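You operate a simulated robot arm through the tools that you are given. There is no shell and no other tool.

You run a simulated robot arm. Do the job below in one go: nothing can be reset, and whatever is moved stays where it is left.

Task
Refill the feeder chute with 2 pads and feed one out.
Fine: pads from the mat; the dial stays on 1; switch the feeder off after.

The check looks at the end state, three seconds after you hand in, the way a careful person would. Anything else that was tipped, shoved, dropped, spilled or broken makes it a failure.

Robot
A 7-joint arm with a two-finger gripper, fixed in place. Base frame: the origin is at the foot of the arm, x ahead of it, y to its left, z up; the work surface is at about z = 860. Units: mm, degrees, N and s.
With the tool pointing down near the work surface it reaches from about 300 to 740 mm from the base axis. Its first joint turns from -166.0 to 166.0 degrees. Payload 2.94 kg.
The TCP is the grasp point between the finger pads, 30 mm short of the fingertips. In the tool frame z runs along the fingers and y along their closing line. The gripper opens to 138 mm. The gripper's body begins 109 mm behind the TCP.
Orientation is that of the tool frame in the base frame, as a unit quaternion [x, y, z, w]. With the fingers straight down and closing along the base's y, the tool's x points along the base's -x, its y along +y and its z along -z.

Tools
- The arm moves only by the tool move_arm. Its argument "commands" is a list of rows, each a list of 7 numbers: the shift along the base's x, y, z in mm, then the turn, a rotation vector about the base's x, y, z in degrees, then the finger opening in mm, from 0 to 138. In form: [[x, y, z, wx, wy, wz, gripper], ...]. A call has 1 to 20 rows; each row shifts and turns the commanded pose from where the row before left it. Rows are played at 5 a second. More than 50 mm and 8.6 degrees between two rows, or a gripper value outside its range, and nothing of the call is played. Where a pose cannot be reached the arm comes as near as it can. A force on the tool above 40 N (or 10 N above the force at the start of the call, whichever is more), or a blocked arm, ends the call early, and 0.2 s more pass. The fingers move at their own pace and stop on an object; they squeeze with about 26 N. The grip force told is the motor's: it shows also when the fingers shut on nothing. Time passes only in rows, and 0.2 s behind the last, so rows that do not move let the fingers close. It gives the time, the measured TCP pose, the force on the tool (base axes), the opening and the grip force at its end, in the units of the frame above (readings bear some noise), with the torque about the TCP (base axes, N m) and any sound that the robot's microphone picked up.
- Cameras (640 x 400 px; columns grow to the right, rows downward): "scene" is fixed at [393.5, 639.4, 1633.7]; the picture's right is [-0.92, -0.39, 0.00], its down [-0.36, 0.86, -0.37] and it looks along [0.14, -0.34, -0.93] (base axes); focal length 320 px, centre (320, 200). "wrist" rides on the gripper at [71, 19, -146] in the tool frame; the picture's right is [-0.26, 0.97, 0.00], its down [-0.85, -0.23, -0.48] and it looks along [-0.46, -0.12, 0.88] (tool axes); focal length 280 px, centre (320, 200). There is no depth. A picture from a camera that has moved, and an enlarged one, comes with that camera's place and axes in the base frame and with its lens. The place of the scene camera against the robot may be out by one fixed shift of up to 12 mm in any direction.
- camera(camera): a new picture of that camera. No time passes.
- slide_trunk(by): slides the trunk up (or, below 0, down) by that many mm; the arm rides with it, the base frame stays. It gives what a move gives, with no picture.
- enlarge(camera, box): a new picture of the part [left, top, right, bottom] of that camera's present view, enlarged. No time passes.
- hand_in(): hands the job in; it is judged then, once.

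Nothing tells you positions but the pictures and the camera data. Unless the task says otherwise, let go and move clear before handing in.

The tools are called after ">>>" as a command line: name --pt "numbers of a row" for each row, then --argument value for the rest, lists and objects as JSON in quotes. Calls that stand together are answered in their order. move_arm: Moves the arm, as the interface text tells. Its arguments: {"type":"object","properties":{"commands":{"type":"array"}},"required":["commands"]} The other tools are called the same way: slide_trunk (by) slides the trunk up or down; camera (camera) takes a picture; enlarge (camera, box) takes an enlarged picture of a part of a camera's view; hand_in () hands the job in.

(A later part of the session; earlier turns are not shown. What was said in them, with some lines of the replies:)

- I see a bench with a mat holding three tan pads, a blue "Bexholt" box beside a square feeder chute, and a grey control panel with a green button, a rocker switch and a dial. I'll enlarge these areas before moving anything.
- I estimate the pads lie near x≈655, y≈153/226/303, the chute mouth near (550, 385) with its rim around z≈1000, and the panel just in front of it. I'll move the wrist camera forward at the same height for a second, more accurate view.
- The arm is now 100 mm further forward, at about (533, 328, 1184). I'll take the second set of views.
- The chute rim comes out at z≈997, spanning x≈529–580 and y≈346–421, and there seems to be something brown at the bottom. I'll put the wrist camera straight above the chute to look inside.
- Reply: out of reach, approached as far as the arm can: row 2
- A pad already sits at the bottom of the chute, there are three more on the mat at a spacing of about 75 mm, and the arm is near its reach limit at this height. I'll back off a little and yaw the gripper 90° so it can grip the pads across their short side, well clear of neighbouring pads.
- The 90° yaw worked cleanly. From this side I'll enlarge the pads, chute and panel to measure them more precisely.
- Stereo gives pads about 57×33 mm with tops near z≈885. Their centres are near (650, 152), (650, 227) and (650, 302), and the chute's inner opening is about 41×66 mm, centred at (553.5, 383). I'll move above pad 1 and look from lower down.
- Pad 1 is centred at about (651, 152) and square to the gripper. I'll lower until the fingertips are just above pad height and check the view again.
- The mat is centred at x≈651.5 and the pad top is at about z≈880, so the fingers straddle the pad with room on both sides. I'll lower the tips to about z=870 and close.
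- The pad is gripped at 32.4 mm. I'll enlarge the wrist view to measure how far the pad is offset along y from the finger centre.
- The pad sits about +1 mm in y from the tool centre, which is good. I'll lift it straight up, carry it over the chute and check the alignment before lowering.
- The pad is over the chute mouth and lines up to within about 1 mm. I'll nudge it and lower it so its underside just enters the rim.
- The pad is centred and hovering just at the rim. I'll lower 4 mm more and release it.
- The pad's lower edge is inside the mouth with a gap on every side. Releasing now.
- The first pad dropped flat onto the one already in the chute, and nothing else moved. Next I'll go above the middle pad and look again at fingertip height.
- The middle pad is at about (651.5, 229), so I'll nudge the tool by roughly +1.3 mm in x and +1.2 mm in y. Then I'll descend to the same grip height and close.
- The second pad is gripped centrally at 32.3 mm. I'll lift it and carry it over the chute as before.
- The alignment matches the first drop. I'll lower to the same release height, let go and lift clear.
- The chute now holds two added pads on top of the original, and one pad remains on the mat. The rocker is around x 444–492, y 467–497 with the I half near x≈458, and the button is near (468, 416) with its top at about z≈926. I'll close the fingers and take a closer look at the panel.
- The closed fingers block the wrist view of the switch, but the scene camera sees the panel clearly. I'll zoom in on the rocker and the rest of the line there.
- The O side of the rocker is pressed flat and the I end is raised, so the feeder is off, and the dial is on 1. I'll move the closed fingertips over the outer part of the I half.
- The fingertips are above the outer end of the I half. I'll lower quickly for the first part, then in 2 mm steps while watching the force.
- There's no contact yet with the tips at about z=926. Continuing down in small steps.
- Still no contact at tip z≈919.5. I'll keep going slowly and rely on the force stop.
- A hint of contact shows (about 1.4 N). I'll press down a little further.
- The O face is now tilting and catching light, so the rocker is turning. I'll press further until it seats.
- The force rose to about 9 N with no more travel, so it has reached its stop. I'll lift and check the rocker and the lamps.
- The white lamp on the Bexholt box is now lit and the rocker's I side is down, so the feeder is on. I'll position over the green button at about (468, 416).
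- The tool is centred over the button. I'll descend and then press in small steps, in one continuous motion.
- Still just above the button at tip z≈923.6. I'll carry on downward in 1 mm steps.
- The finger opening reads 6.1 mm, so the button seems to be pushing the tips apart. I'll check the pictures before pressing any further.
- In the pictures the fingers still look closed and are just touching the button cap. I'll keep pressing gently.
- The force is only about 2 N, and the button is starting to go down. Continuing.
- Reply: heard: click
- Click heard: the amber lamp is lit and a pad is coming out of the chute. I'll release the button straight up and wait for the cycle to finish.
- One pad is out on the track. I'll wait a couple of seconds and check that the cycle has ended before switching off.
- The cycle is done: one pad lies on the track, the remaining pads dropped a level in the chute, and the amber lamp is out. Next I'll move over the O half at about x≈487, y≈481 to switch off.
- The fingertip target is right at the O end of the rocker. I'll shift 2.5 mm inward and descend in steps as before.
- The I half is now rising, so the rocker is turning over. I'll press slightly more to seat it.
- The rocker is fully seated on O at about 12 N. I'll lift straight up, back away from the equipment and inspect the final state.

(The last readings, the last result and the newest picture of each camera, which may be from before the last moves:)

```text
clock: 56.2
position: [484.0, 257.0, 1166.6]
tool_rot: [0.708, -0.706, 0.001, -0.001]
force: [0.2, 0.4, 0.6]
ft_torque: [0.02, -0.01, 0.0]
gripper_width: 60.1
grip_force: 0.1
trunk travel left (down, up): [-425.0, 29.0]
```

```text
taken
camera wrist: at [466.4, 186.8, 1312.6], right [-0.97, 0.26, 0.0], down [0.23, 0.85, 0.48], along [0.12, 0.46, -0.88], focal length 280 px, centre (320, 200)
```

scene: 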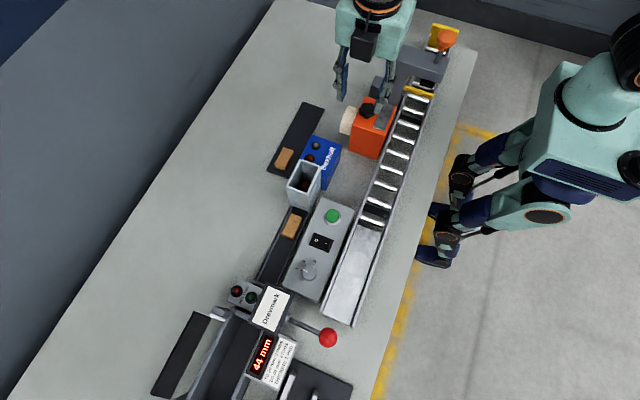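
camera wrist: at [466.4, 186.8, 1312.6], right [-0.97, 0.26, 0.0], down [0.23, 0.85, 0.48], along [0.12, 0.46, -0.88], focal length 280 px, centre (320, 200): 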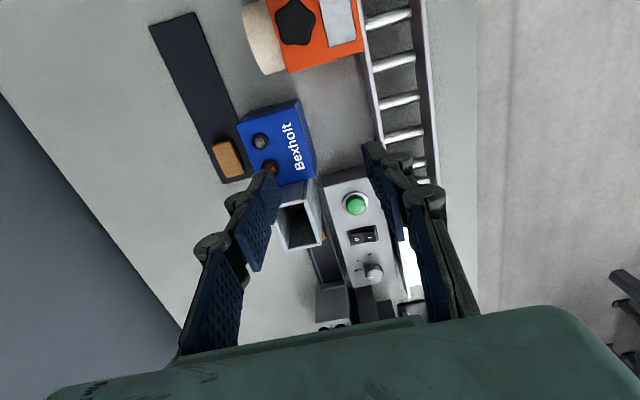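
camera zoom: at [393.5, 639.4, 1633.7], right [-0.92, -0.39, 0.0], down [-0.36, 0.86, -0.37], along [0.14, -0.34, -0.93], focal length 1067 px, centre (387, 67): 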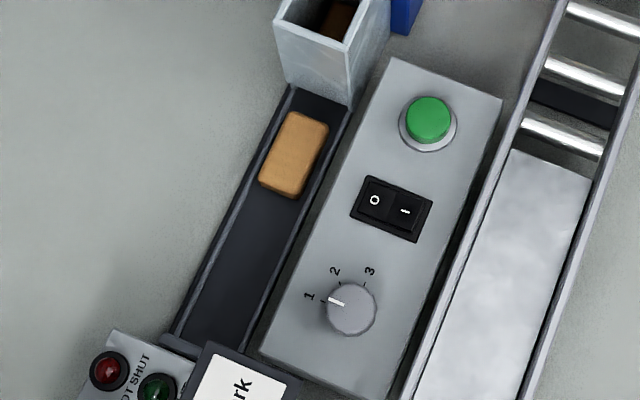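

The white lamp is off, the dial is still on 1, one pad is on the track and one remains on the mat. I'll make a last check of the rocker and the chute interior.

>>> enlarge --camera "scene" --box '[295, 220, 345, 260]'

>>> enlarge --camera "scene" --box '[280, 155, 330, 205]'

```text
10.00 times, centred on (320, 240) of scene
camera zoom: at [393.5, 639.4, 1633.7], right [-0.92, -0.39, 0.0], down [-0.36, 0.86, -0.37], along [0.14, -0.34, -0.93], focal length 3201 px, centre (320, -200)
```

zoom: 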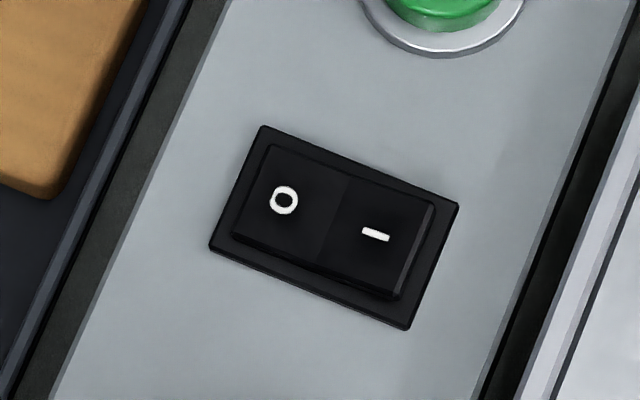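

```text
8.00 times, centred on (305, 180) of scene
camera zoom: at [393.5, 639.4, 1633.7], right [-0.92, -0.39, 0.0], down [-0.36, 0.86, -0.37], along [0.14, -0.34, -0.93], focal length 2561 px, centre (440, 360)
```

zoom: 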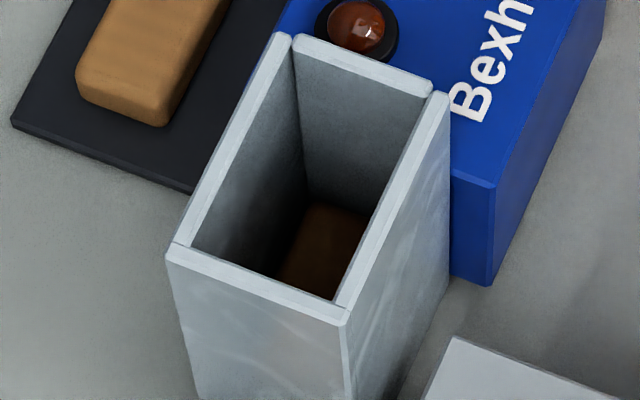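

The rocker rests on O, the pads lie flat in the chute, one pad has been fed onto the track, and the arm is clear with an empty gripper. I'm handing in.

>>> hand_in

```text
The job is handed in.
```

I put two pads from the mat into the feeder chute, switched the feeder on, and pressed the green button once. One pad came out and is sitting on the track just past the chute. I then switched the feeder off and handed the job in; no verdict came back.

- **Chute:** there was already one pad at the bottom when I started, so after feeding one out it should hold two. They look flat, though I could only see the top one clearly.
- **Mat:** one pad is left.
- **Controls:** the dial is still on 1, the switch is on O and both lamps on the Bexholt box are out.
- **Surroundings:** nothing else looks moved in the final pictures. The arm is clear of the equipment with its gripper empty.
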